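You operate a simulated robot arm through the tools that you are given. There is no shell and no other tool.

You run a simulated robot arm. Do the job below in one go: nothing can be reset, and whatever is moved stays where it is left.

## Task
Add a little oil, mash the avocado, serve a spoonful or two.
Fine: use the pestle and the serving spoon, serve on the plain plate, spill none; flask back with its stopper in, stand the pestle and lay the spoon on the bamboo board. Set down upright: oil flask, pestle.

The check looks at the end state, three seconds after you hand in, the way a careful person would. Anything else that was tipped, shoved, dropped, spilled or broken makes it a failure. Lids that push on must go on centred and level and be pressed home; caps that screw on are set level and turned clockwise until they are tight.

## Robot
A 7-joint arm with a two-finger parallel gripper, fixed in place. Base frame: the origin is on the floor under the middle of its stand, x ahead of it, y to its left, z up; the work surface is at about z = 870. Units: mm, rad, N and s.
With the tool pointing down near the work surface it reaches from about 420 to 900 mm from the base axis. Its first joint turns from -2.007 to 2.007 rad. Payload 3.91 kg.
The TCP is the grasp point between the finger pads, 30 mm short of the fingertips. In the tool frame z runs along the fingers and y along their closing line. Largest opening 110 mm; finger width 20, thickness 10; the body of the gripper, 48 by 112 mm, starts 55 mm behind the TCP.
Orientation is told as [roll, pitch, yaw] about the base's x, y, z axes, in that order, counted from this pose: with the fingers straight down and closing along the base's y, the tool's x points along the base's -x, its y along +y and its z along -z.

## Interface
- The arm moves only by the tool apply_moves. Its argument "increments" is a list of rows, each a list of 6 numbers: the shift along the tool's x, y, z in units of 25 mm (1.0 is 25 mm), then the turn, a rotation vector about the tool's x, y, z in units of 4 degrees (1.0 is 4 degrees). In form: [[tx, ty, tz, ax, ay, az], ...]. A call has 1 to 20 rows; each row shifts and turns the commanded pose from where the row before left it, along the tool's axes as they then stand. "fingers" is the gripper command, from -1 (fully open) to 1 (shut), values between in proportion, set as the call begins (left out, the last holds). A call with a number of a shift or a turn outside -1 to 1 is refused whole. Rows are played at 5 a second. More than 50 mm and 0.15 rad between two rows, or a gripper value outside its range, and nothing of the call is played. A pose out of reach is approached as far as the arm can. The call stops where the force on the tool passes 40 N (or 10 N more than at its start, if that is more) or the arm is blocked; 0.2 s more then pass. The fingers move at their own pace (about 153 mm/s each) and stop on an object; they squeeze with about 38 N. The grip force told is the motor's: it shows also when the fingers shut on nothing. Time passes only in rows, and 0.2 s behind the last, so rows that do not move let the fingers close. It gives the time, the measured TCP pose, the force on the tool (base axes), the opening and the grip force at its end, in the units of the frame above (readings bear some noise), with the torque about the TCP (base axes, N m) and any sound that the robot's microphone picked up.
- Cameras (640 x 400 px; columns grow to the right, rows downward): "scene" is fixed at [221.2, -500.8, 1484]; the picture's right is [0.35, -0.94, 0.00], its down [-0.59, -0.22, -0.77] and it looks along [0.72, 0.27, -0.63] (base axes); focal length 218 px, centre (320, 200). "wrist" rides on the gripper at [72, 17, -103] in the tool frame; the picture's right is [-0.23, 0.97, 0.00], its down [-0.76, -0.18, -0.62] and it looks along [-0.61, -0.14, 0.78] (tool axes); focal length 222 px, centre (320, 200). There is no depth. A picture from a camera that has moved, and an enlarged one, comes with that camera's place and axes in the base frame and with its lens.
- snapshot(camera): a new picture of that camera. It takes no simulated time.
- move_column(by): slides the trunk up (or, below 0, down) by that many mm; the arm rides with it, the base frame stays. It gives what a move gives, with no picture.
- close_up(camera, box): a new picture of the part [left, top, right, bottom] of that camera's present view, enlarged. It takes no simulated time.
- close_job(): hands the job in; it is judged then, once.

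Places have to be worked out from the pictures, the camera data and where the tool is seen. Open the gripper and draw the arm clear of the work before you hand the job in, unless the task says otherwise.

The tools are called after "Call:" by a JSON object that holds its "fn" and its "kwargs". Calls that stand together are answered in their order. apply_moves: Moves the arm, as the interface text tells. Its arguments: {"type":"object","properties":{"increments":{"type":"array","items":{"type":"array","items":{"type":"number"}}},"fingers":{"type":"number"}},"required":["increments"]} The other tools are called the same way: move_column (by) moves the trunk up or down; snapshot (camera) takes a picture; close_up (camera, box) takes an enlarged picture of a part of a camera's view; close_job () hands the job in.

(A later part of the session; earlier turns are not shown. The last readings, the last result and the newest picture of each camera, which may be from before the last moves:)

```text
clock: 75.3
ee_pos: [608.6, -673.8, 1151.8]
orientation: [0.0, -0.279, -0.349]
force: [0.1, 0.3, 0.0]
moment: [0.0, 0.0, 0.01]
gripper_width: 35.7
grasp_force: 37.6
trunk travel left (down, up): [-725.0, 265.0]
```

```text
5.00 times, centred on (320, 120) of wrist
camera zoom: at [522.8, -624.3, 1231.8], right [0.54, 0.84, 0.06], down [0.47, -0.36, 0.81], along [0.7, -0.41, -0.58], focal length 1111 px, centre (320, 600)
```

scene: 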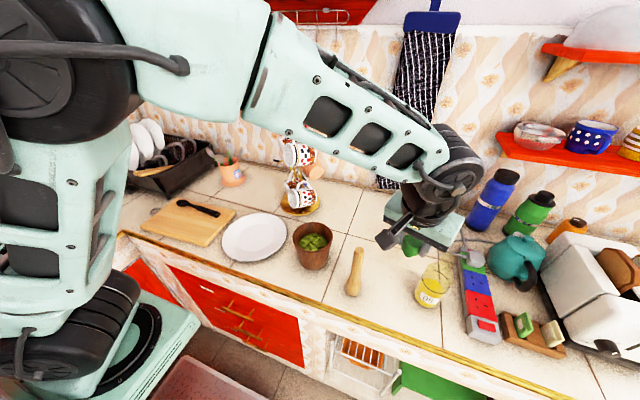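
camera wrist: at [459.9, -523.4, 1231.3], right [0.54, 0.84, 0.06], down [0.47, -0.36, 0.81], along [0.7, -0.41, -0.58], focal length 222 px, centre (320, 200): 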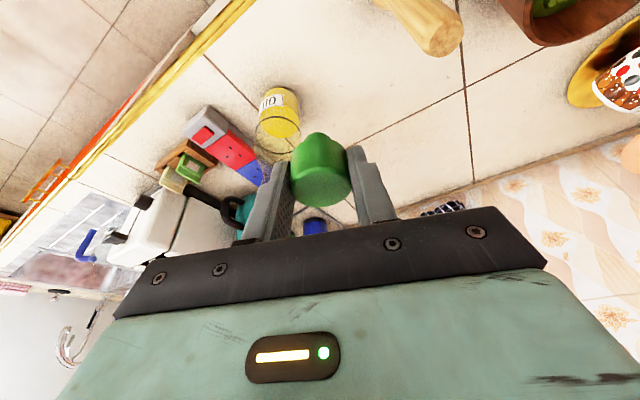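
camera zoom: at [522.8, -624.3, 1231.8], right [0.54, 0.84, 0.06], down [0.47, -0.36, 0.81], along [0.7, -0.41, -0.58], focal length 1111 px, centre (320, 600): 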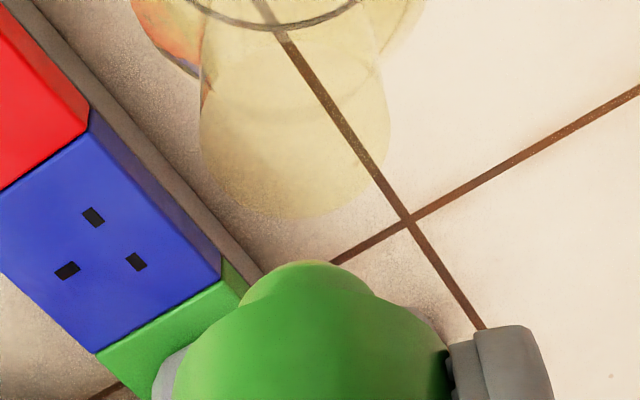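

Both views suggest the plug sits about 3 mm too far forward of the mouth's centre. I correct that and lower until the plug is some 8 mm above the mouth.

Call:
{"fn": "apply_moves", "kwargs": {"increments": [[0.24, 0, 0.618, 0, 0, 0], [0.24, 0, 0.618, 0, 0, 0], [0, 0, 0, 0, 0, 0], [0, 0, 0, 0, 0, 0]]}}

Call:
{"fn": "close_up", "kwargs": {"camera": "wrist", "box": [280, 85, 360, 165]}}

Call:
{"fn": "close_up", "kwargs": {"camera": "scene", "box": [436, 235, 484, 271]}}

```text
clock: 76.3
ee_pos: [607.5, -671.4, 1119.4]
orientation: [0.0, -0.28, -0.348]
force: [0.8, 0.0, -0.8]
moment: [0.02, 0.0, -0.01]
gripper_width: 35.7
grasp_force: 37.7
trunk travel left (down, up): [-725.0, 265.0]
```

```text
5.00 times, centred on (320, 125) of wrist
camera zoom: at [520.7, -623.1, 1198.7], right [0.54, 0.84, 0.06], down [0.47, -0.36, 0.81], along [0.7, -0.41, -0.58], focal length 1111 px, centre (320, 575)
```

zoom: 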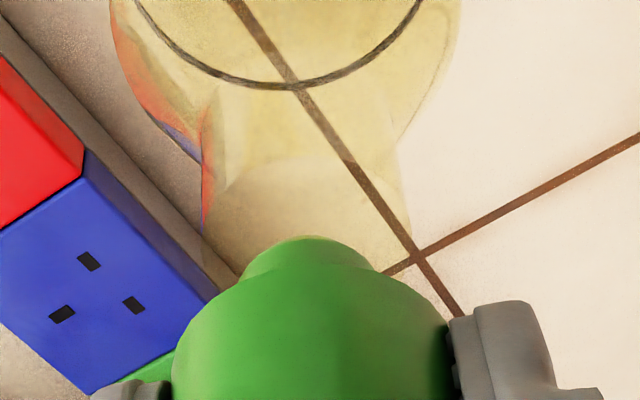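

```text
11.11 times, centred on (460, 253) of scene
camera zoom: at [221.2, -500.8, 1484.0], right [0.35, -0.94, 0.0], down [-0.59, -0.22, -0.77], along [0.72, 0.27, -0.63], focal length 2422 px, centre (-1236, -389)
```

zoom: 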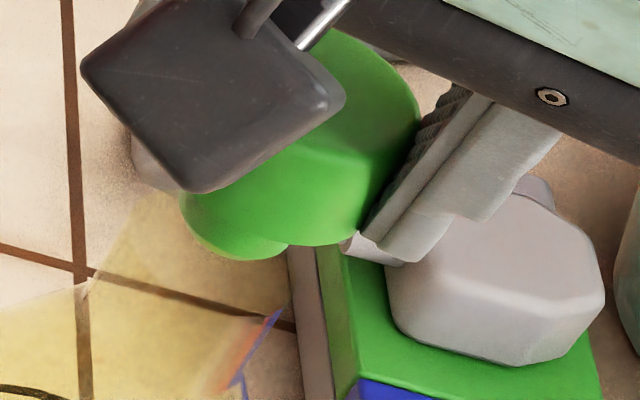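

Laterally the plug and neck agree to within half a millimetre; fore-and-aft is within about 2 mm. I lower 7 mm to just above the rim and look again.

Call:
{"fn": "apply_moves", "kwargs": {"increments": [[0.0386, 0, 0.1345, 0, 0, 0], [0.0386, 0, 0.1345, 0, 0, 0], [0, 0, 0, 0, 0, 0], [0, 0, 0, 0, 0, 0]]}}

Call:
{"fn": "close_up", "kwargs": {"camera": "wrist", "box": [290, 95, 350, 155]}}

Call:
{"fn": "close_up", "kwargs": {"camera": "scene", "box": [436, 240, 476, 270]}}

```text
clock: 77.3
ee_pos: [605.6, -671.6, 1111.2]
orientation: [-0.001, -0.281, -0.349]
force: [0.1, -0.2, -0.3]
moment: [0.0, -0.01, -0.03]
gripper_width: 35.5
grasp_force: 37.9
trunk travel left (down, up): [-725.0, 265.0]
```

```text
6.67 times, centred on (320, 125) of wrist
camera zoom: at [520.9, -622.8, 1191.6], right [0.54, 0.84, 0.06], down [0.47, -0.36, 0.81], along [0.7, -0.41, -0.58], focal length 1481 px, centre (320, 700)
```

zoom: 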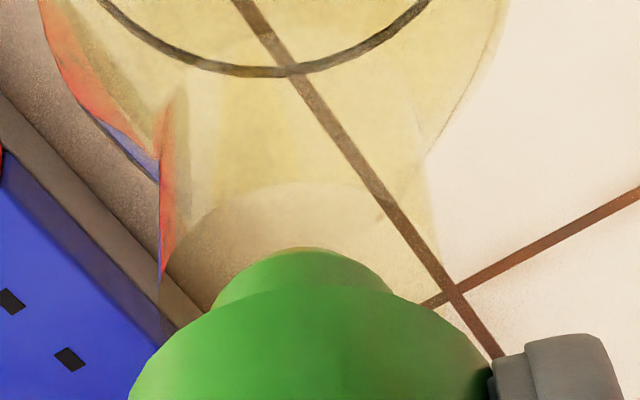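

```text
13.33 times, centred on (456, 255) of scene
camera zoom: at [221.2, -500.8, 1484.0], right [0.35, -0.94, 0.0], down [-0.59, -0.22, -0.77], along [0.72, 0.27, -0.63], focal length 2906 px, centre (-1493, -533)
```

zoom: 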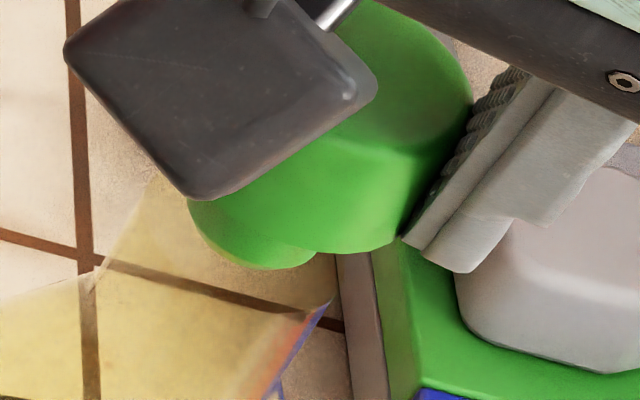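

I can now see the near edge of the mouth: the plug is laterally centred but about 2 mm too far forward. I shift it back 2 mm and lower 3 mm, watching the force.

Call:
{"fn": "apply_moves", "kwargs": {"increments": [[0.077, 0, -0.022, 0, 0, 0], [0.011, 0, 0.0385, 0, 0, 0], [0.011, 0, 0.0385, 0, 0, 0], [0.011, 0, 0.0385, 0, 0, 0], [0, 0, 0, 0, 0, 0], [0, 0, 0, 0, 0, 0]]}}

Call:
{"fn": "close_up", "kwargs": {"camera": "wrist", "box": [290, 95, 350, 155]}}

Call:
{"fn": "close_up", "kwargs": {"camera": "scene", "box": [416, 230, 480, 290]}}

```text
clock: 78.8
ee_pos: [605.1, -669.7, 1107.2]
orientation: [-0.003, -0.279, -0.35]
force: [-0.2, -0.6, 4.1]
moment: [0.04, 0.0, 0.02]
gripper_width: 35.4
grasp_force: 38.3
trunk travel left (down, up): [-725.0, 265.0]
```

```text
6.67 times, centred on (320, 125) of wrist
camera zoom: at [518.9, -621.5, 1187.9], right [0.54, 0.84, 0.06], down [0.47, -0.36, 0.81], along [0.7, -0.41, -0.58], focal length 1481 px, centre (320, 700)
```

zoom: 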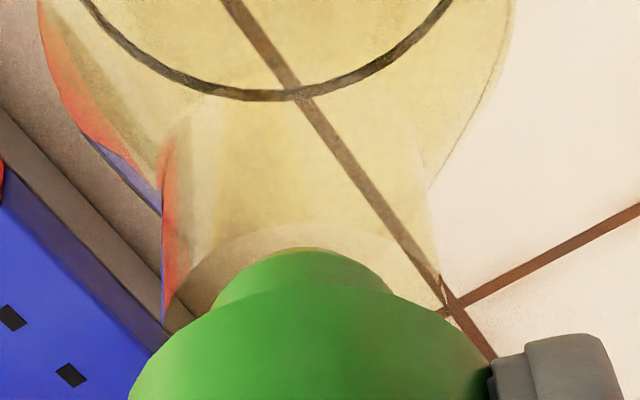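

```text
6.67 times, centred on (448, 260) of scene
camera zoom: at [221.2, -500.8, 1484.0], right [0.35, -0.94, 0.0], down [-0.59, -0.22, -0.77], along [0.72, 0.27, -0.63], focal length 1453 px, centre (-533, -200)
```

zoom: 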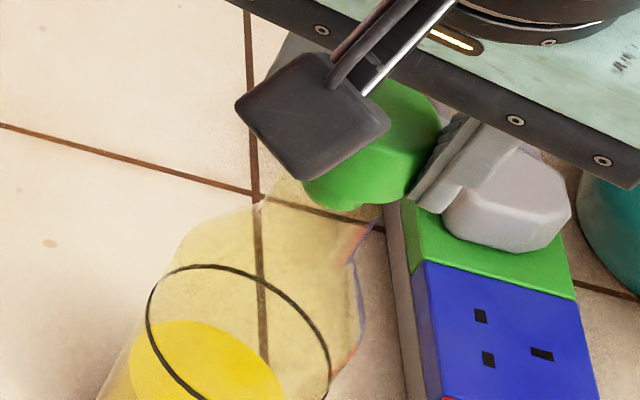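

A light 4 N contact shows up. I lower 1 mm more to see whether it is rigid (rim) or sliding in.

Call:
{"fn": "apply_moves", "kwargs": {"increments": [[0.011, 0, 0.0385, 0, 0, 0], [0, 0, 0, 0, 0, 0], [0, 0, 0, 0, 0, 0]]}}

Call:
{"fn": "close_up", "kwargs": {"camera": "wrist", "box": [280, 85, 370, 165]}}

```text
clock: 79.5
ee_pos: [604.5, -669.1, 1107.6]
orientation: [0.0, -0.284, -0.348]
force: [-0.4, -1.7, 15.3]
moment: [-0.04, 0.02, 0.02]
gripper_width: 35.5
grasp_force: 38.0
trunk travel left (down, up): [-725.0, 265.0]
```

```text
5.00 times, centred on (325, 125) of wrist
camera zoom: at [518.9, -621.0, 1187.5], right [0.54, 0.84, 0.06], down [0.46, -0.36, 0.81], along [0.7, -0.41, -0.58], focal length 1111 px, centre (295, 575)
```

zoom: 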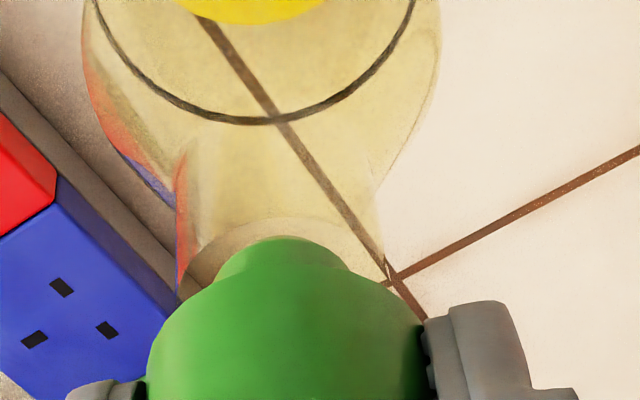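

The contact is rigid (15 N), so the plug is on the rim, about 1.5–2 mm too near judging from the near gap to the mouth's edge. I lift 2 mm, shift 1.5 mm forward, and lower again gently.

Call:
{"fn": "apply_moves", "kwargs": {"increments": [[-0.022, 0, -0.077, 0, 0, 0], [-0.0577, 0, 0.0165, 0, 0, 0], [0, 0, 0, 0, 0, 0], [0.011, 0, 0.0385, 0, 0, 0], [0, 0, 0, 0, 0, 0], [0, 0, 0, 0, 0, 0]]}}

Call:
{"fn": "close_up", "kwargs": {"camera": "wrist", "box": [290, 95, 350, 155]}}

```text
clock: 81.0
ee_pos: [606.1, -670.7, 1108.1]
orientation: [-0.001, -0.279, -0.35]
force: [-2.7, 0.0, 11.0]
moment: [0.07, 0.1, 0.01]
gripper_width: 35.3
grasp_force: 37.4
trunk travel left (down, up): [-725.0, 265.0]
```

```text
6.67 times, centred on (320, 125) of wrist
camera zoom: at [520.0, -621.5, 1187.8], right [0.54, 0.84, 0.06], down [0.47, -0.36, 0.81], along [0.7, -0.41, -0.58], focal length 1481 px, centre (320, 700)
```

zoom: 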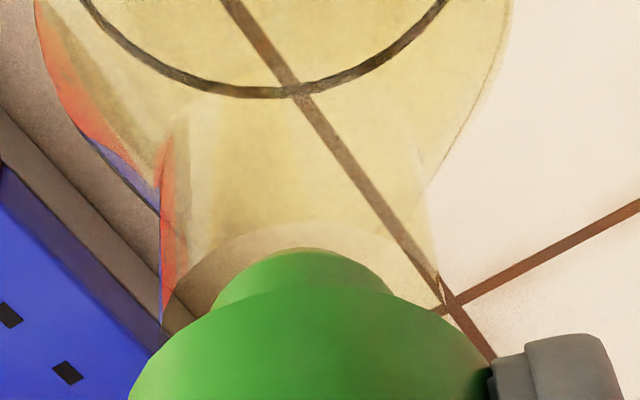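

Still rim contact; the moment readings put the contact on the near/+y side of the plug, and the scene view also suggested moving toward (+x,-y). I lift, shift 2 mm in that direction, and lower again.

Call:
{"fn": "apply_moves", "kwargs": {"increments": [[-0.0275, 0, -0.096, 0, 0, 0], [-0.05, -0.061, 0.0144, 0, 0, 0], [0, 0, 0, 0, 0, 0], [0.011, 0, 0.0385, 0, 0, 0], [0.011, 0, 0.0385, 0, 0, 0], [0, 0, 0, 0, 0, 0], [0, 0, 0, 0, 0, 0]]}}

Call:
{"fn": "close_up", "kwargs": {"camera": "wrist", "box": [290, 95, 350, 155]}}

Call:
{"fn": "close_up", "kwargs": {"camera": "scene", "box": [436, 240, 476, 270]}}

```text
clock: 82.5
ee_pos: [607.1, -673.1, 1108.4]
orientation: [0.0, -0.279, -0.349]
force: [0.3, -0.3, 0.1]
moment: [0.01, -0.02, -0.02]
gripper_width: 35.4
grasp_force: 37.8
trunk travel left (down, up): [-725.0, 265.0]
```

```text
6.67 times, centred on (320, 125) of wrist
camera zoom: at [520.8, -623.9, 1188.2], right [0.54, 0.84, 0.06], down [0.47, -0.36, 0.81], along [0.7, -0.41, -0.58], focal length 1481 px, centre (320, 700)
```

zoom: 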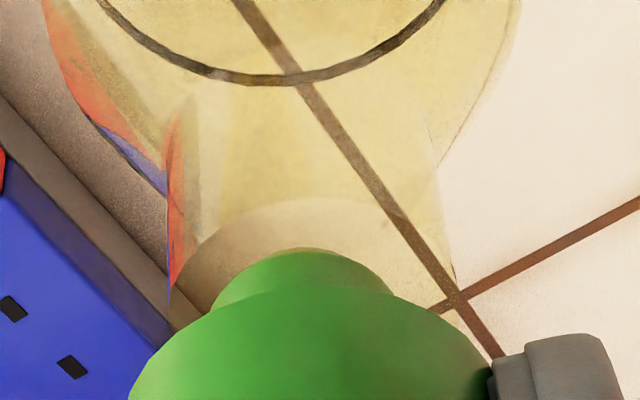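

```text
13.33 times, centred on (456, 255) of scene
camera zoom: at [221.2, -500.8, 1484.0], right [0.35, -0.94, 0.0], down [-0.59, -0.22, -0.77], along [0.72, 0.27, -0.63], focal length 2906 px, centre (-1493, -533)
```

zoom: 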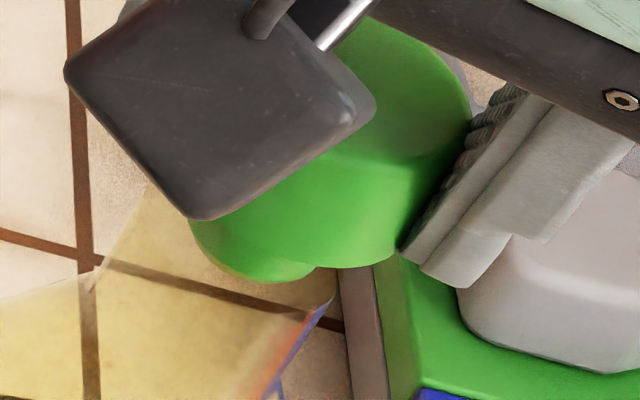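

No contact yet at this height. I lower another 1.5 mm in small steps.

Call:
{"fn": "apply_moves", "kwargs": {"increments": [[0.0083, 0, 0.0288, 0, 0, 0], [0.0083, 0, 0.0288, 0, 0, 0], [0, 0, 0, 0, 0, 0], [0, 0, 0, 0, 0, 0]]}}

```text
clock: 83.5
ee_pos: [607.4, -673.8, 1107.7]
orientation: [0.001, -0.278, -0.349]
force: [0.7, 0.1, -0.7]
moment: [-0.01, -0.03, 0.01]
gripper_width: 35.6
grasp_force: 37.8
trunk travel left (down, up): [-725.0, 265.0]
```

No force at the height where it previously pressed 15 N: the plug is entering the mouth. I go on lowering in 1 mm steps.

Call:
{"fn": "apply_moves", "kwargs": {"increments": [[0.011, 0, 0.0385, 0, 0, 0], [0.011, 0, 0.0385, 0, 0, 0], [0.011, 0, 0.0385, 0, 0, 0], [0, 0, 0, 0, 0, 0], [0, 0, 0, 0, 0, 0]]}}

```text
clock: 84.8
ee_pos: [606.4, -672.1, 1104.3]
orientation: [0.0, -0.279, -0.349]
force: [0.0, 0.1, 0.5]
moment: [0.02, -0.02, -0.01]
gripper_width: 35.5
grasp_force: 38.3
trunk travel left (down, up): [-725.0, 265.0]
```

Free so far, 3 mm inside. I continue lowering 5 mm more in small steps.

Call:
{"fn": "apply_moves", "kwargs": {"increments": [[0.011, 0, 0.0385, 0, 0, 0], [0.011, 0, 0.0385, 0, 0, 0], [0.011, 0, 0.0385, 0, 0, 0], [0.011, 0, 0.0385, 0, 0, 0], [0.011, 0, 0.0385, 0, 0, 0], [0, 0, 0, 0, 0, 0], [0, 0, 0, 0, 0, 0]]}}

Call:
{"fn": "close_up", "kwargs": {"camera": "wrist", "box": [270, 75, 370, 165]}}

```text
clock: 86.3
ee_pos: [607.7, -671.6, 1097.5]
orientation: [0.001, -0.279, -0.351]
force: [0.5, 0.0, 0.5]
moment: [-0.01, -0.04, 0.02]
gripper_width: 35.7
grasp_force: 38.0
trunk travel left (down, up): [-725.0, 265.0]
```

```text
4.44 times, centred on (320, 120) of wrist
camera zoom: at [521.4, -623.5, 1177.9], right [0.54, 0.84, 0.06], down [0.47, -0.36, 0.81], along [0.7, -0.41, -0.58], focal length 987 px, centre (320, 556)
```

zoom: 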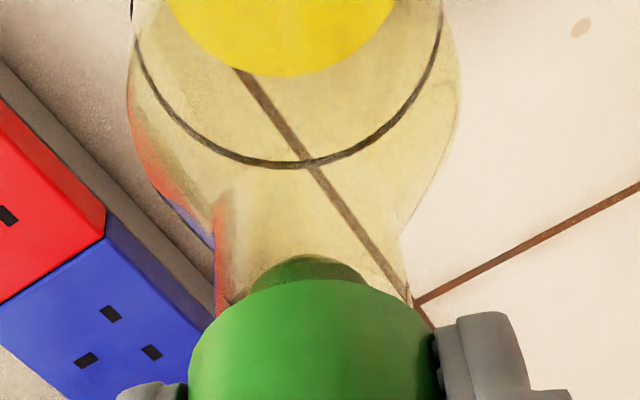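

The plug is visible inside the neck through the glass. I keep lowering until the head seats on the rim.

Call:
{"fn": "apply_moves", "kwargs": {"increments": [[0.011, 0, 0.0385, 0, 0, 0], [0.011, 0, 0.0385, 0, 0, 0], [0.011, 0, 0.0385, 0, 0, 0], [0, 0, 0, 0, 0, 0], [0, 0, 0, 0, 0, 0]]}}

Call:
{"fn": "close_up", "kwargs": {"camera": "wrist", "box": [270, 75, 370, 165]}}

```text
clock: 87.5
ee_pos: [608.6, -672.4, 1095.2]
orientation: [-0.001, -0.28, -0.35]
force: [0.1, -0.1, 0.2]
moment: [0.0, 0.0, -0.01]
gripper_width: 35.8
grasp_force: 38.3
trunk travel left (down, up): [-725.0, 265.0]
```

```text
4.44 times, centred on (320, 120) of wrist
camera zoom: at [521.2, -623.6, 1174.9], right [0.54, 0.84, 0.06], down [0.47, -0.36, 0.81], along [0.7, -0.41, -0.58], focal length 987 px, centre (320, 556)
```

zoom: 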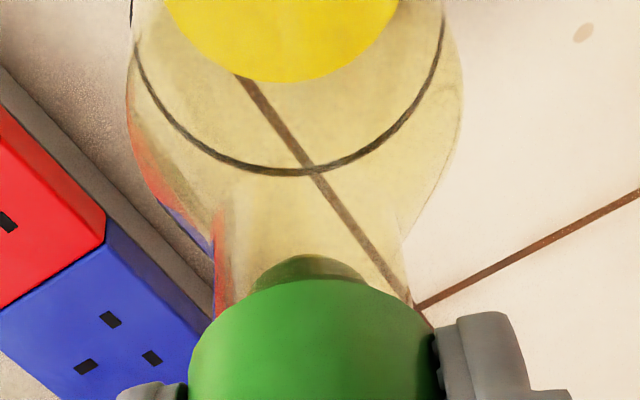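

Still free; the head is nearly at the rim. I lower further in 1 mm steps.

Call:
{"fn": "apply_moves", "kwargs": {"increments": [[0.011, 0, 0.0385, 0, 0, 0], [0.011, 0, 0.0385, 0, 0, 0], [0, 0, 0, 0, 0, 0], [0, 0, 0, 0, 0, 0]]}}

```text
clock: 88.5
ee_pos: [606.3, -672.0, 1091.8]
orientation: [-0.002, -0.279, -0.347]
force: [0.1, -0.3, -0.6]
moment: [-0.01, -0.05, 0.0]
gripper_width: 35.6
grasp_force: 37.2
trunk travel left (down, up): [-725.0, 265.0]
```

No seating force yet. I continue 2 mm more.

Call:
{"fn": "apply_moves", "kwargs": {"increments": [[0.011, 0, 0.0385, 0, 0, 0], [0.011, 0, 0.0385, 0, 0, 0], [0, 0, 0, 0, 0, 0], [0, 0, 0, 0, 0, 0]]}}

Call:
{"fn": "close_up", "kwargs": {"camera": "scene", "box": [416, 235, 480, 290]}}

```text
clock: 89.5
ee_pos: [606.2, -672.1, 1091.4]
orientation: [0.001, -0.279, -0.349]
force: [0.2, -0.7, -0.7]
moment: [0.01, 0.01, -0.02]
gripper_width: 35.5
grasp_force: 37.8
trunk travel left (down, up): [-725.0, 265.0]
```

```text
7.27 times, centred on (448, 262) of scene
camera zoom: at [221.2, -500.8, 1484.0], right [0.35, -0.94, 0.0], down [-0.59, -0.22, -0.77], along [0.72, 0.27, -0.63], focal length 1585 px, centre (-611, -254)
```

zoom: 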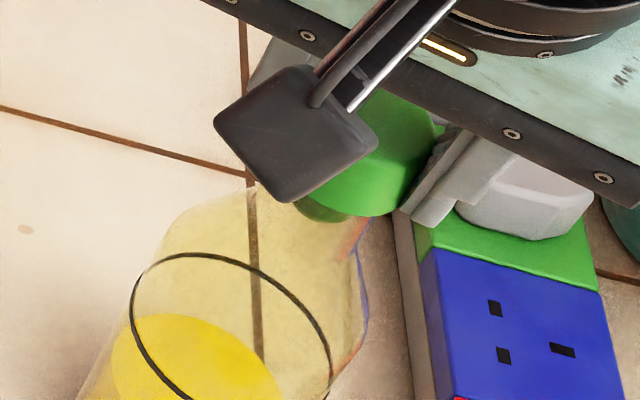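

Plug visible inside the neck, head close to the rim; still no seating force. I lower on with 1 mm steps.

Call:
{"fn": "apply_moves", "kwargs": {"increments": [[0.011, 0, 0.0385, 0, 0, 0], [0.011, 0, 0.0385, 0, 0, 0], [0, 0, 0, 0, 0, 0], [0, 0, 0, 0, 0, 0]]}}

```text
clock: 90.5
ee_pos: [606.9, -672.2, 1089.6]
orientation: [0.0, -0.279, -0.348]
force: [0.7, -0.1, 0.0]
moment: [0.01, -0.06, -0.01]
gripper_width: 35.1
grasp_force: 38.0
trunk travel left (down, up): [-725.0, 265.0]
```

Call:
{"fn": "apply_moves", "kwargs": {"increments": [[0.011, 0, 0.0385, 0, 0, 0], [0.011, 0, 0.0385, 0, 0, 0], [0, 0, 0, 0, 0, 0], [0, 0, 0, 0, 0, 0]]}}

Call:
{"fn": "close_up", "kwargs": {"camera": "wrist", "box": [270, 75, 370, 165]}}

```text
clock: 91.5
ee_pos: [608.1, -672.5, 1088.8]
orientation: [-0.001, -0.28, -0.347]
force: [3.0, -1.3, 8.0]
moment: [-0.03, -0.19, 0.01]
gripper_width: 35.4
grasp_force: 38.1
trunk travel left (down, up): [-725.0, 265.0]
```

```text
4.44 times, centred on (320, 120) of wrist
camera zoom: at [521.3, -623.7, 1167.8], right [0.54, 0.84, 0.06], down [0.46, -0.36, 0.81], along [0.7, -0.41, -0.58], focal length 987 px, centre (320, 556)
```

zoom: 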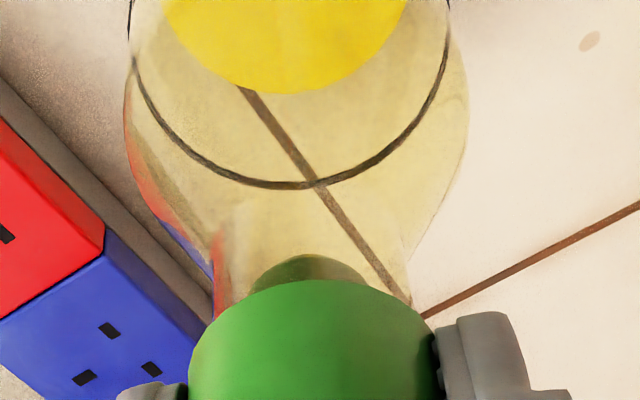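

The head begins to seat (8 N). I press down in half-millimetre steps toward about 25–30 N.

Call:
{"fn": "apply_moves", "kwargs": {"increments": [[0.0055, 0, 0.0192, 0, 0, 0], [0, 0, 0, 0, 0, 0], [0, 0, 0, 0, 0, 0]]}}

```text
clock: 92.3
ee_pos: [606.9, -672.4, 1087.1]
orientation: [-0.003, -0.281, -0.347]
force: [3.9, -1.3, 17.2]
moment: [-0.07, -0.35, 0.02]
gripper_width: 35.8
grasp_force: 37.8
trunk travel left (down, up): [-725.0, 265.0]
```

Now 17 N. One more half-millimetre step of pressing, then I'll release and inspect how it sits.

Call:
{"fn": "apply_moves", "kwargs": {"increments": [[0.0055, 0, 0.0192, 0, 0, 0], [0.0055, 0, 0.0192, 0, 0, 0], [0, 0, 0, 0, 0, 0], [0, 0, 0, 0, 0, 0]]}}

Call:
{"fn": "close_up", "kwargs": {"camera": "wrist", "box": [270, 75, 370, 165]}}

Call:
{"fn": "close_up", "kwargs": {"camera": "scene", "box": [416, 235, 480, 290]}}

```text
clock: 93.3
ee_pos: [607.1, -671.9, 1087.4]
orientation: [-0.004, -0.282, -0.348]
force: [3.9, -1.7, 29.2]
moment: [-0.05, -0.27, 0.0]
gripper_width: 35.4
grasp_force: 37.6
trunk travel left (down, up): [-725.0, 265.0]
```

```text
4.44 times, centred on (320, 120) of wrist
camera zoom: at [521.0, -623.2, 1166.8], right [0.54, 0.84, 0.06], down [0.46, -0.36, 0.81], along [0.7, -0.41, -0.58], focal length 987 px, centre (320, 556)
```

zoom: 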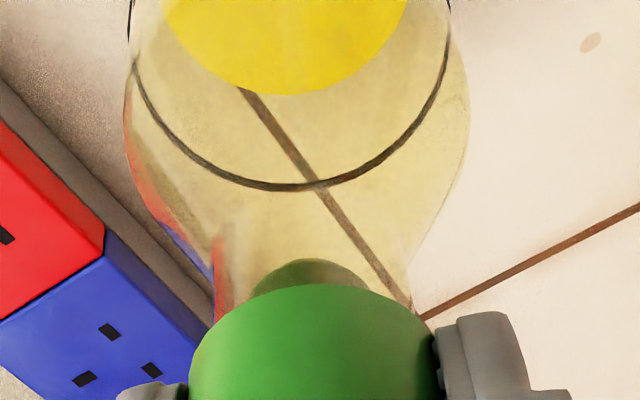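

```text
7.27 times, centred on (448, 262) of scene
camera zoom: at [221.2, -500.8, 1484.0], right [0.35, -0.94, 0.0], down [-0.59, -0.22, -0.77], along [0.72, 0.27, -0.63], focal length 1585 px, centre (-611, -254)
```

zoom: 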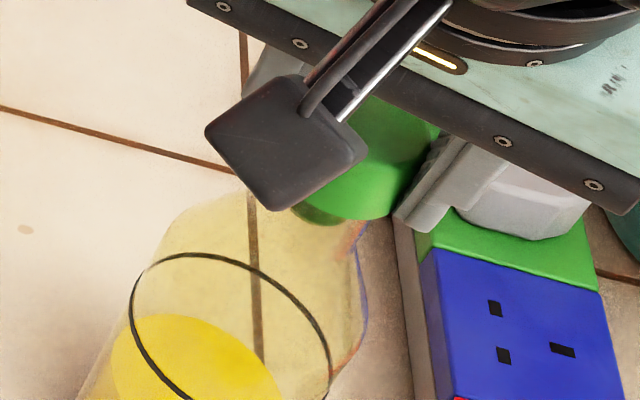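

At 29 N the contact is centred on the axis, so the head is seated flat. I open the fingers to 80 mm and back off along the tool axis.

Call:
{"fn": "apply_moves", "kwargs": {"increments": [[0, 0, 0, 0, 0, 0], [0, 0, 0, 0, 0, 0], [0, 0, 0, 0, 0, 0]], "fingers": -0.45}}

Call:
{"fn": "apply_moves", "kwargs": {"increments": [[0, 0, -0.4, 0, 0, 0], [0, 0, -0.7, 0, 0, 0], [0, 0, -0.8, 0, 0, 0], [0, 0, -0.8, 0, 0, 0], [0, 0, 0, 0, 0, 0]]}}

Call:
{"fn": "snapshot", "kwargs": {"camera": "wrist"}}

Call:
{"fn": "close_up", "kwargs": {"camera": "scene", "box": [396, 215, 492, 315]}}

```text
clock: 94.2
ee_pos: [608.0, -671.2, 1083.5]
orientation: [-0.001, -0.276, -0.348]
force: [-0.7, -0.4, 0.5]
moment: [0.01, -0.03, -0.02]
gripper_width: 79.7
grasp_force: 0.0
trunk travel left (down, up): [-725.0, 265.0]
```

```text
clock: 95.3
ee_pos: [588.4, -666.5, 1150.6]
orientation: [0.0, -0.277, -0.349]
force: [-0.3, -0.2, -0.6]
moment: [0.04, 0.01, 0.01]
gripper_width: 79.7
grasp_force: 0.1
trunk travel left (down, up): [-725.0, 265.0]
```

```text
taken
camera wrist: at [503.6, -617.1, 1229.8], right [0.54, 0.84, 0.06], down [0.47, -0.36, 0.81], along [0.7, -0.41, -0.58], focal length 222 px, centre (320, 200)
```

wrist: 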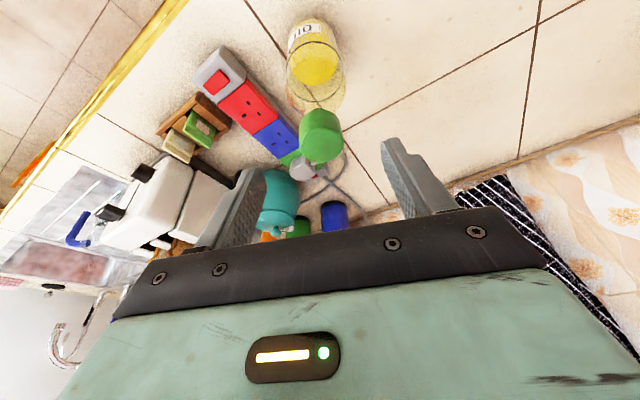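

```text
4.00 times, centred on (444, 265) of scene
camera zoom: at [221.2, -500.8, 1484.0], right [0.35, -0.94, 0.0], down [-0.59, -0.22, -0.77], along [0.72, 0.27, -0.63], focal length 872 px, centre (-176, -60)
```

zoom: 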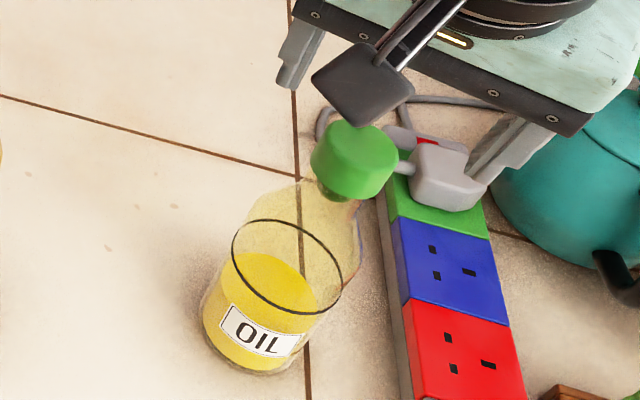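

The stopper sits in the neck. I zoom in to check that it is level and fully down.

Call:
{"fn": "close_up", "kwargs": {"camera": "wrist", "box": [280, 70, 360, 170]}}

Call:
{"fn": "close_up", "kwargs": {"camera": "scene", "box": [440, 235, 504, 275]}}

```text
4.00 times, centred on (320, 120) of wrist
camera zoom: at [503.6, -617.1, 1229.8], right [0.54, 0.84, 0.06], down [0.47, -0.36, 0.81], along [0.7, -0.41, -0.58], focal length 888 px, centre (320, 520)
```

zoom: 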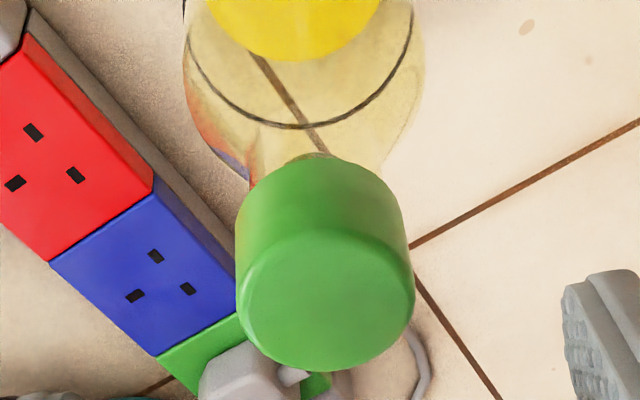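

```text
10.00 times, centred on (472, 255) of scene
camera zoom: at [221.2, -500.8, 1484.0], right [0.35, -0.94, 0.0], down [-0.59, -0.22, -0.77], along [0.72, 0.27, -0.63], focal length 2180 px, centre (-1200, -350)
```

zoom: 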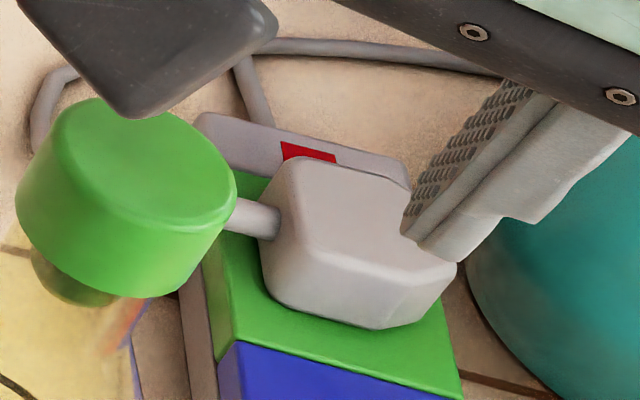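

The stopper is level, its top at z≈1085, i.e. about 24 mm above the rim after 19 mm of insertion, so it is home. Next the pestle: I straighten the tool to vertical and move to where I can view the pestle from above.

Call:
{"fn": "apply_moves", "kwargs": {"increments": [[0, 0, -0.6, 0, 1, 0], [0, 0, -0.6, 0, 1, 0], [0, 0, 0, 0, 1, 0], [0, 0, 0, 0, 1, 0], [0.637, 0.808, 0, 0, 0, 0], [0.637, 0.808, 0, 0, 0, 0], [0.637, 0.808, 0, 0, 0, 0], [0.637, 0.808, 0, 0, 0, 0], [0.637, 0.808, 0, 0, 0, 0], [0.637, 0.808, 0, 0, 0, 0], [0, 0, 0, 0, 0, 0]]}}

Call:
{"fn": "snapshot", "kwargs": {"camera": "wrist"}}

Call:
{"fn": "snapshot", "kwargs": {"camera": "scene"}}

```text
clock: 97.8
ee_pos: [535.7, -515.0, 1178.1]
orientation: [0.0, 0.001, -0.349]
force: [0.0, 0.2, -1.1]
moment: [0.01, -0.02, 0.0]
gripper_width: 79.8
grasp_force: 0.1
trunk travel left (down, up): [-725.0, 265.0]
```

```text
taken
camera wrist: at [473.0, -476.1, 1283.3], right [0.55, 0.84, 0.0], down [0.66, -0.43, 0.62], along [0.52, -0.34, -0.78], focal length 222 px, centre (320, 200)
```

wrist: 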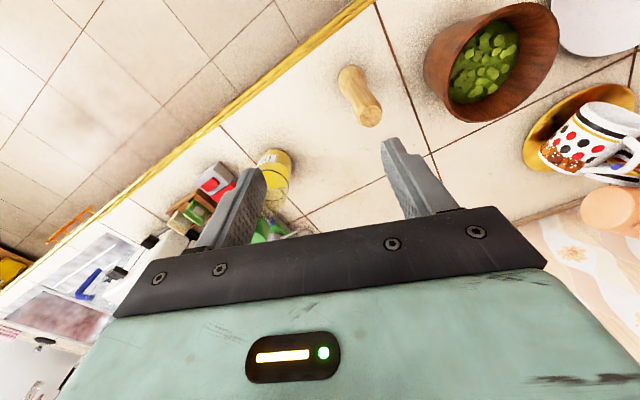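

```text
taken
```

scene: 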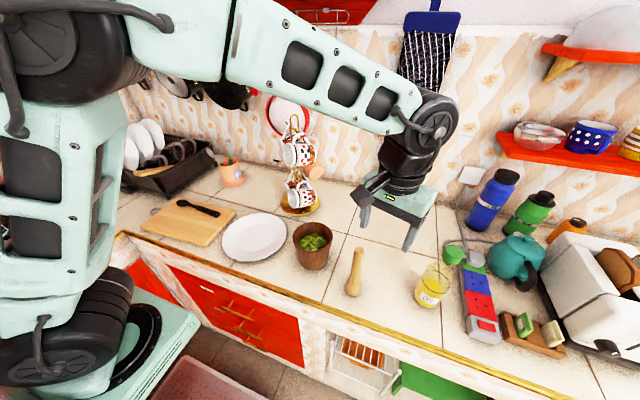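

I enlarge the pestle and the bowl in the wrist view.

Call:
{"fn": "close_up", "kwargs": {"camera": "wrist", "box": [310, 50, 406, 140]}}

Call:
{"fn": "close_up", "kwargs": {"camera": "wrist", "box": [410, 0, 570, 130]}}

Call:
{"fn": "close_up", "kwargs": {"camera": "scene", "box": [320, 230, 384, 310]}}

```text
4.44 times, centred on (358, 95) of wrist
camera zoom: at [473.0, -476.1, 1283.3], right [0.55, 0.84, 0.0], down [0.66, -0.43, 0.62], along [0.52, -0.34, -0.78], focal length 987 px, centre (151, 667)
```

zoom: 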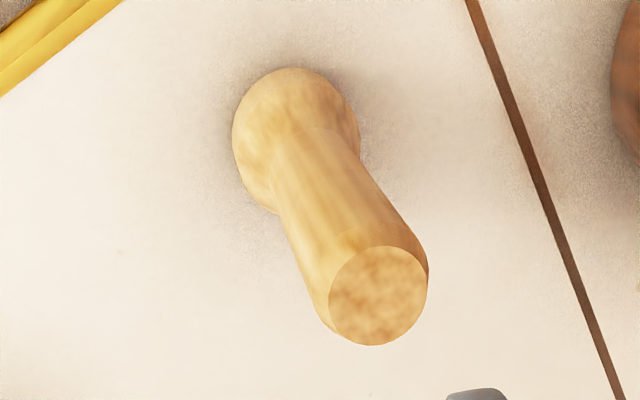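

```text
3.08 times, centred on (490, 65) of wrist
camera zoom: at [473.0, -476.1, 1283.3], right [0.55, 0.84, 0.0], down [0.66, -0.43, 0.62], along [0.52, -0.34, -0.78], focal length 684 px, centre (-203, 615)
```

zoom: 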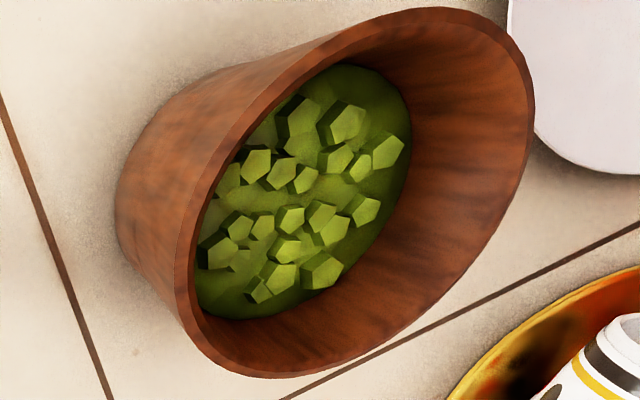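

```text
5.00 times, centred on (352, 270) of scene
camera zoom: at [221.2, -500.8, 1484.0], right [0.35, -0.94, 0.0], down [-0.59, -0.22, -0.77], along [0.72, 0.27, -0.63], focal length 1090 px, centre (160, -150)
```

zoom: 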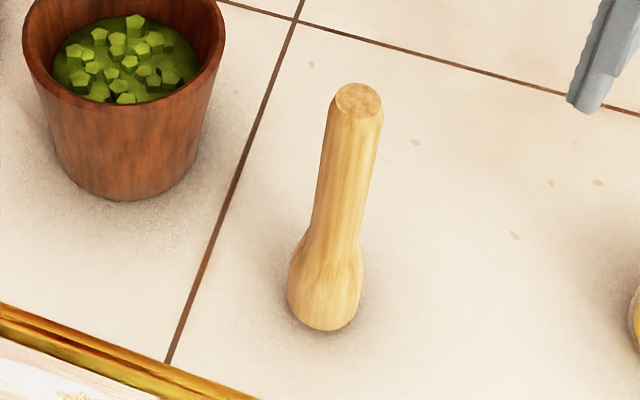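

The pestle's top centre is (562.8,-474.3,1058) and the shaft there is about 22 mm wide. I move over it with the fingers open.

Call:
{"fn": "apply_moves", "kwargs": {"increments": [[-0.23, 0.95, 0, 0, 0, 0], [-0.23, 0.95, 0, 0, 0, 0], [0, 0, 0.6, 0, 0, 0], [0, 0, 0.6, 0, 0, 0], [0, 0, 0, 0, 0, 0]]}}

Call:
{"fn": "snapshot", "kwargs": {"camera": "wrist"}}

Call:
{"fn": "close_up", "kwargs": {"camera": "scene", "box": [310, 160, 438, 310]}}

```text
clock: 99.0
ee_pos: [562.7, -475.6, 1150.0]
orientation: [0.001, 0.0, -0.351]
force: [0.3, 0.0, 0.3]
moment: [0.0, 0.01, -0.01]
gripper_width: 79.6
grasp_force: 0.3
trunk travel left (down, up): [-725.0, 265.0]
```

```text
taken
camera wrist: at [499.9, -435.4, 1253.7], right [0.55, 0.84, 0.0], down [0.66, -0.43, 0.62], along [0.52, -0.34, -0.78], focal length 222 px, centre (320, 200)
```

wrist: 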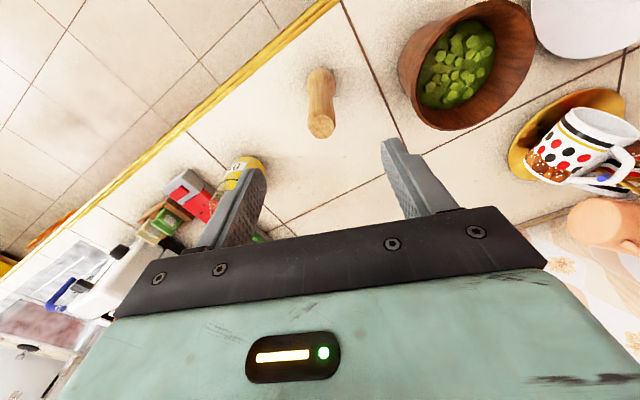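

```text
2.67 times, centred on (374, 235) of scene
camera zoom: at [221.2, -500.8, 1484.0], right [0.35, -0.94, 0.0], down [-0.59, -0.22, -0.77], along [0.72, 0.27, -0.63], focal length 581 px, centre (176, 107)
```

zoom: 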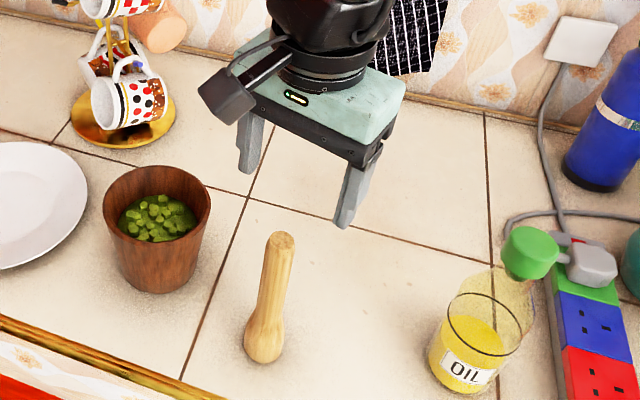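

The pestle top is right under the TCP (within 2–3 mm). I descend to z≈1013 to grip the upper shaft.

Call:
{"fn": "apply_moves", "kwargs": {"increments": [[0, 0, 0.913, 0, 0, 0], [0, 0, 0.913, 0, 0, 0], [0, 0, 0.913, 0, 0, 0], [0, 0, 0.913, 0, 0, 0], [0, 0, 0.913, 0, 0, 0], [0, 0, 0.913, 0, 0, 0], [0, 0, 0, 0, 0, 0]]}}

Call:
{"fn": "snapshot", "kwargs": {"camera": "wrist"}}

Call:
{"fn": "close_up", "kwargs": {"camera": "scene", "box": [310, 190, 438, 310]}}

```text
clock: 100.5
ee_pos: [561.3, -474.6, 1012.6]
orientation: [-0.001, 0.0, -0.348]
force: [0.5, 0.2, 0.4]
moment: [0.01, -0.01, 0.02]
gripper_width: 79.7
grasp_force: 0.0
trunk travel left (down, up): [-725.0, 265.0]
```

```text
taken
camera wrist: at [498.7, -434.6, 1116.3], right [0.55, 0.84, 0.0], down [0.66, -0.43, 0.62], along [0.52, -0.34, -0.78], focal length 222 px, centre (320, 200)
```

wrist: 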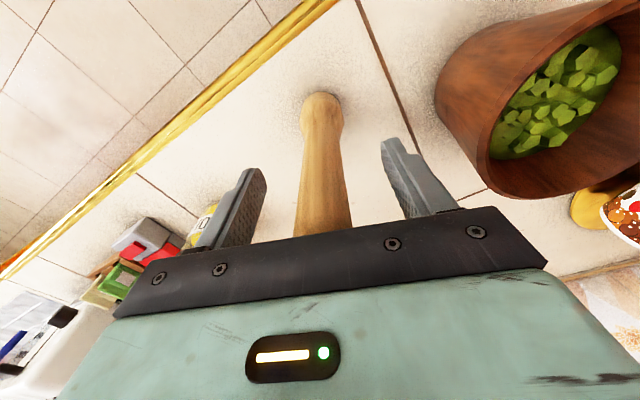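

```text
3.33 times, centred on (374, 250) of scene
camera zoom: at [221.2, -500.8, 1484.0], right [0.35, -0.94, 0.0], down [-0.59, -0.22, -0.77], along [0.72, 0.27, -0.63], focal length 726 px, centre (140, 33)
```

zoom: 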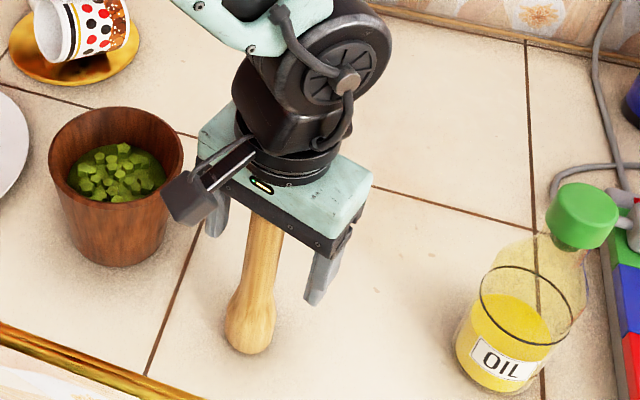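

The shaft is centred between the fingers. I close on it.

Call:
{"fn": "apply_moves", "kwargs": {"increments": [[0, 0, 0, 0, 0, 0], [0, 0, 0, 0, 0, 0], [0, 0, 0, 0, 0, 0], [0, 0, 0, 0, 0, 0], [0, 0, 0, 0, 0, 0]], "fingers": 1}}

Call:
{"fn": "snapshot", "kwargs": {"camera": "wrist"}}

```text
clock: 101.8
ee_pos: [560.6, -474.8, 1012.7]
orientation: [0.001, 0.001, -0.349]
force: [0.9, 0.8, -0.2]
moment: [0.01, 0.02, 0.02]
gripper_width: 26.5
grasp_force: 37.9
trunk travel left (down, up): [-725.0, 265.0]
```

```text
taken
camera wrist: at [498.7, -434.7, 1116.4], right [0.55, 0.84, 0.0], down [0.66, -0.43, 0.62], along [0.52, -0.34, -0.78], focal length 222 px, centre (320, 200)
```

wrist: 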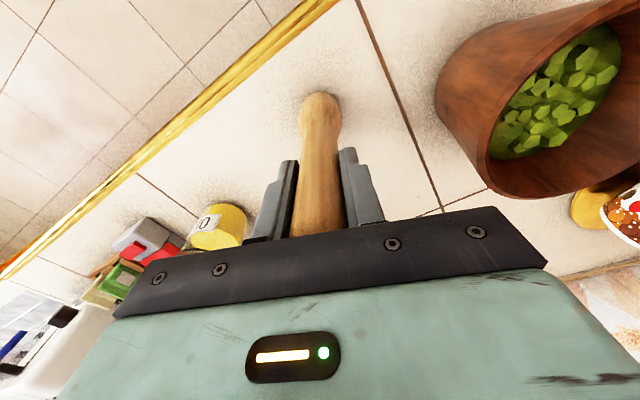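

Gripped at 26.5 mm. I lift the pestle 170 mm and carry it over the bowl.

Call:
{"fn": "apply_moves", "kwargs": {"increments": [[0, 0, -0.5, 0, 0, 0], [0, 0, -0.9, 0, 0, 0], [0, 0, -0.9, 0, 0, 0], [0, 0, -0.9, 0, 0, 0], [0, 0, -0.9, 0, 0, 0], [0, 0, -0.9, 0, 0, 0], [0, 0, -0.9, 0, 0, 0], [0, 0, -0.9, 0, 0, 0], [-0.0194, 0.788, 0, 0, 0, 0], [-0.0194, 0.788, 0, 0, 0, 0], [-0.0194, 0.788, 0, 0, 0, 0], [-0.0194, 0.788, 0, 0, 0, 0], [-0.0194, 0.788, 0, 0, 0, 0], [-0.0194, 0.788, 0, 0, 0, 0], [-0.0194, 0.788, 0, 0, 0, 0], [-0.0194, 0.788, 0, 0, 0, 0], [0, 0, 0, 0, 0, 0]]}}

Call:
{"fn": "snapshot", "kwargs": {"camera": "wrist"}}

Call:
{"fn": "snapshot", "kwargs": {"camera": "scene"}}

```text
clock: 105.3
ee_pos: [619.9, -329.7, 1182.6]
orientation: [0.0, 0.0, -0.35]
force: [-0.4, 0.0, -1.4]
moment: [-0.01, 0.05, 0.01]
gripper_width: 26.4
grasp_force: 38.0
trunk travel left (down, up): [-725.0, 265.0]
```

```text
taken
camera wrist: at [557.6, -289.8, 1286.6], right [0.55, 0.84, 0.0], down [0.66, -0.43, 0.62], along [0.52, -0.34, -0.78], focal length 222 px, centre (320, 200)
```

wrist: 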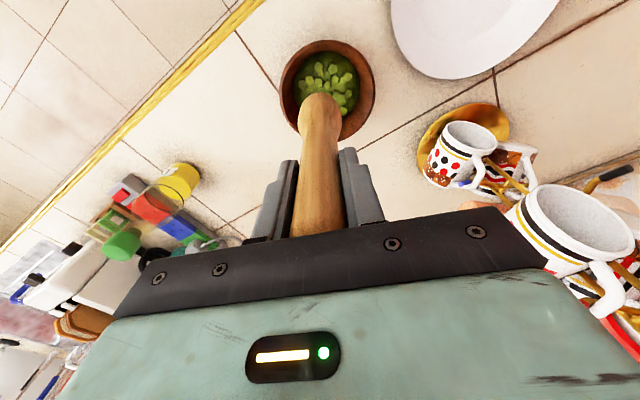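

```text
taken
```

scene: 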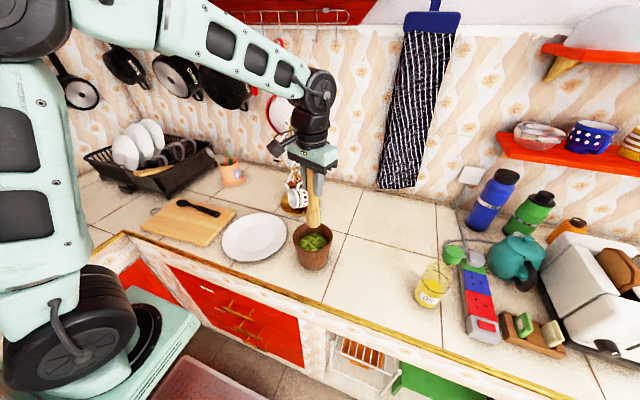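

I enlarge both views to check the pestle's centring over the bowl.

Call:
{"fn": "close_up", "kwargs": {"camera": "wrist", "box": [260, 20, 400, 160]}}

Call:
{"fn": "close_up", "kwargs": {"camera": "scene", "box": [270, 180, 366, 280]}}

```text
2.86 times, centred on (330, 90) of wrist
camera zoom: at [557.6, -289.8, 1286.6], right [0.55, 0.84, 0.0], down [0.66, -0.43, 0.62], along [0.52, -0.34, -0.78], focal length 635 px, centre (291, 514)
```

zoom: 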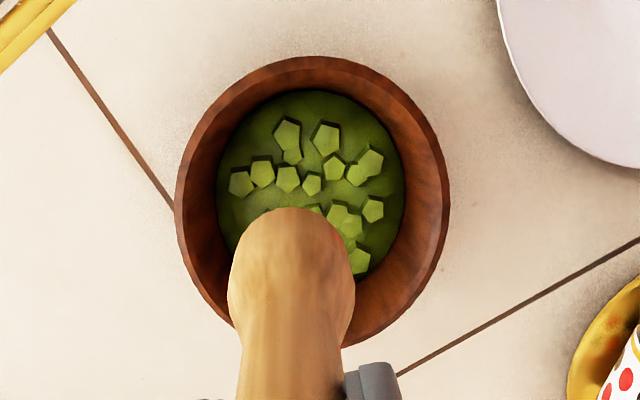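

```text
4.00 times, centred on (318, 230) of scene
camera zoom: at [221.2, -500.8, 1484.0], right [0.35, -0.94, 0.0], down [-0.59, -0.22, -0.77], along [0.72, 0.27, -0.63], focal length 872 px, centre (328, 80)
```

zoom: 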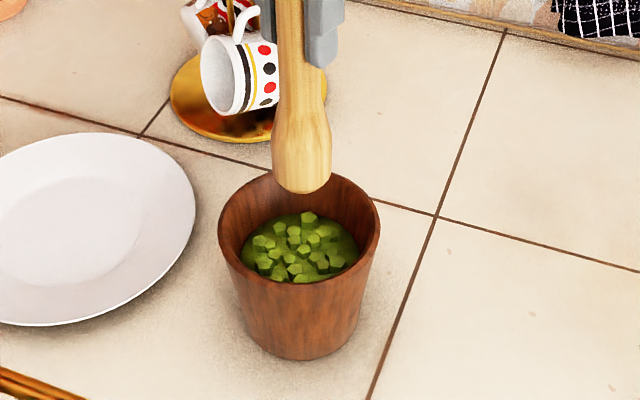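

Recomputing the rim properly puts the bowl's centre at about (624.5,-325). I shift the pestle by (3.3, 4.7) mm and lower it to just above the avocado.

Call:
{"fn": "apply_moves", "kwargs": {"increments": [[-0.06, 0.22, 0, 0, 0, 0], [0, 0, 0.7, 0, 0, 0], [0, 0, 0.7, 0, 0, 0], [0, 0, 0.7, 0, 0, 0], [0, 0, 0.5, 0, 0, 0], [0, 0, 0, 0, 0, 0]]}}

Call:
{"fn": "close_up", "kwargs": {"camera": "wrist", "box": [240, 20, 420, 180]}}

Call:
{"fn": "close_up", "kwargs": {"camera": "scene", "box": [270, 180, 366, 280]}}

```text
clock: 106.8
ee_pos: [621.9, -326.3, 1116.6]
orientation: [-0.002, 0.0, -0.35]
force: [0.1, -0.1, -1.2]
moment: [0.02, -0.02, 0.0]
gripper_width: 26.4
grasp_force: 38.1
trunk travel left (down, up): [-725.0, 265.0]
```

```text
2.50 times, centred on (330, 100) of wrist
camera zoom: at [560.6, -286.7, 1220.7], right [0.55, 0.84, 0.0], down [0.66, -0.43, 0.62], along [0.52, -0.34, -0.78], focal length 555 px, centre (295, 450)
```

zoom: 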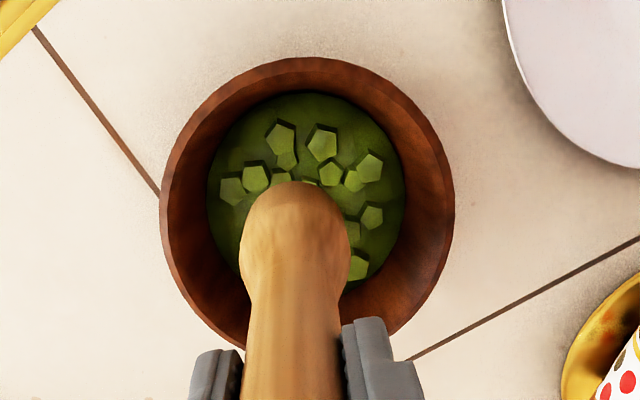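

```text
4.00 times, centred on (318, 230) of scene
camera zoom: at [221.2, -500.8, 1484.0], right [0.35, -0.94, 0.0], down [-0.59, -0.22, -0.77], along [0.72, 0.27, -0.63], focal length 872 px, centre (328, 80)
```

zoom: 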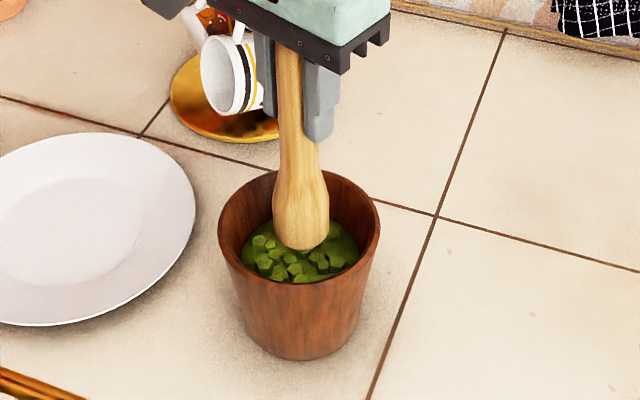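

The pestle's head is inside the rim and just over the mash, a few millimetres left of centre. I shift 4 mm and press down in steps, watching the force.

Call:
{"fn": "apply_moves", "kwargs": {"increments": [[0, 0.16, 0, 0, 0, 0], [0, 0, 0.4, 0, 0, 0], [0, 0, 0.4, 0, 0, 0], [0, 0, 0.4, 0, 0, 0], [0, 0, 0, 0, 0, 0]]}}

Call:
{"fn": "close_up", "kwargs": {"camera": "scene", "box": [270, 180, 366, 280]}}

```text
clock: 108.0
ee_pos: [623.1, -321.0, 1085.4]
orientation: [0.001, 0.0, -0.349]
force: [-0.2, 0.3, -1.8]
moment: [0.01, 0.01, 0.0]
gripper_width: 26.3
grasp_force: 37.6
trunk travel left (down, up): [-725.0, 265.0]
```

```text
4.00 times, centred on (318, 230) of scene
camera zoom: at [221.2, -500.8, 1484.0], right [0.35, -0.94, 0.0], down [-0.59, -0.22, -0.77], along [0.72, 0.27, -0.63], focal length 872 px, centre (328, 80)
```

zoom: 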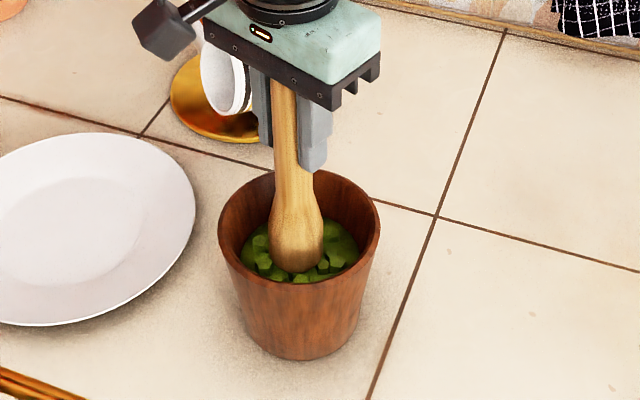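

No resistance yet at about 943 for the pestle's foot. I press further down.

Call:
{"fn": "apply_moves", "kwargs": {"increments": [[0, 0, 0.3, 0, 0, 0], [0, 0, 0.3, 0, 0, 0], [0, 0, 0.3, 0, 0, 0], [0, 0, 0, 0, 0, 0]]}}

Call:
{"fn": "close_up", "kwargs": {"camera": "scene", "box": [270, 180, 366, 280]}}

```text
clock: 109.0
ee_pos: [625.2, -320.0, 1064.9]
orientation: [0.0, 0.001, -0.349]
force: [-0.3, -0.2, -0.8]
moment: [0.04, 0.0, -0.02]
gripper_width: 26.8
grasp_force: 37.3
trunk travel left (down, up): [-725.0, 265.0]
```

```text
4.00 times, centred on (318, 230) of scene
camera zoom: at [221.2, -500.8, 1484.0], right [0.35, -0.94, 0.0], down [-0.59, -0.22, -0.77], along [0.72, 0.27, -0.63], focal length 872 px, centre (328, 80)
```

zoom: 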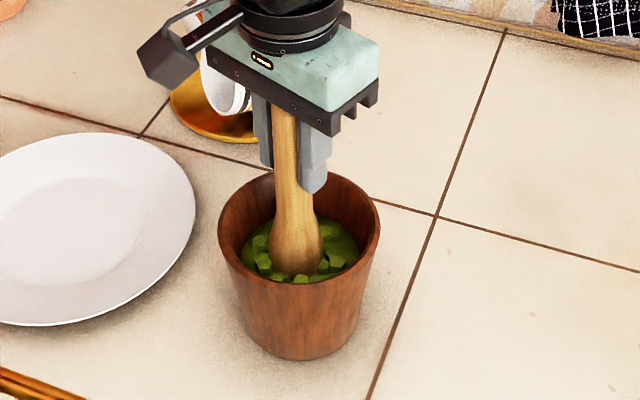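

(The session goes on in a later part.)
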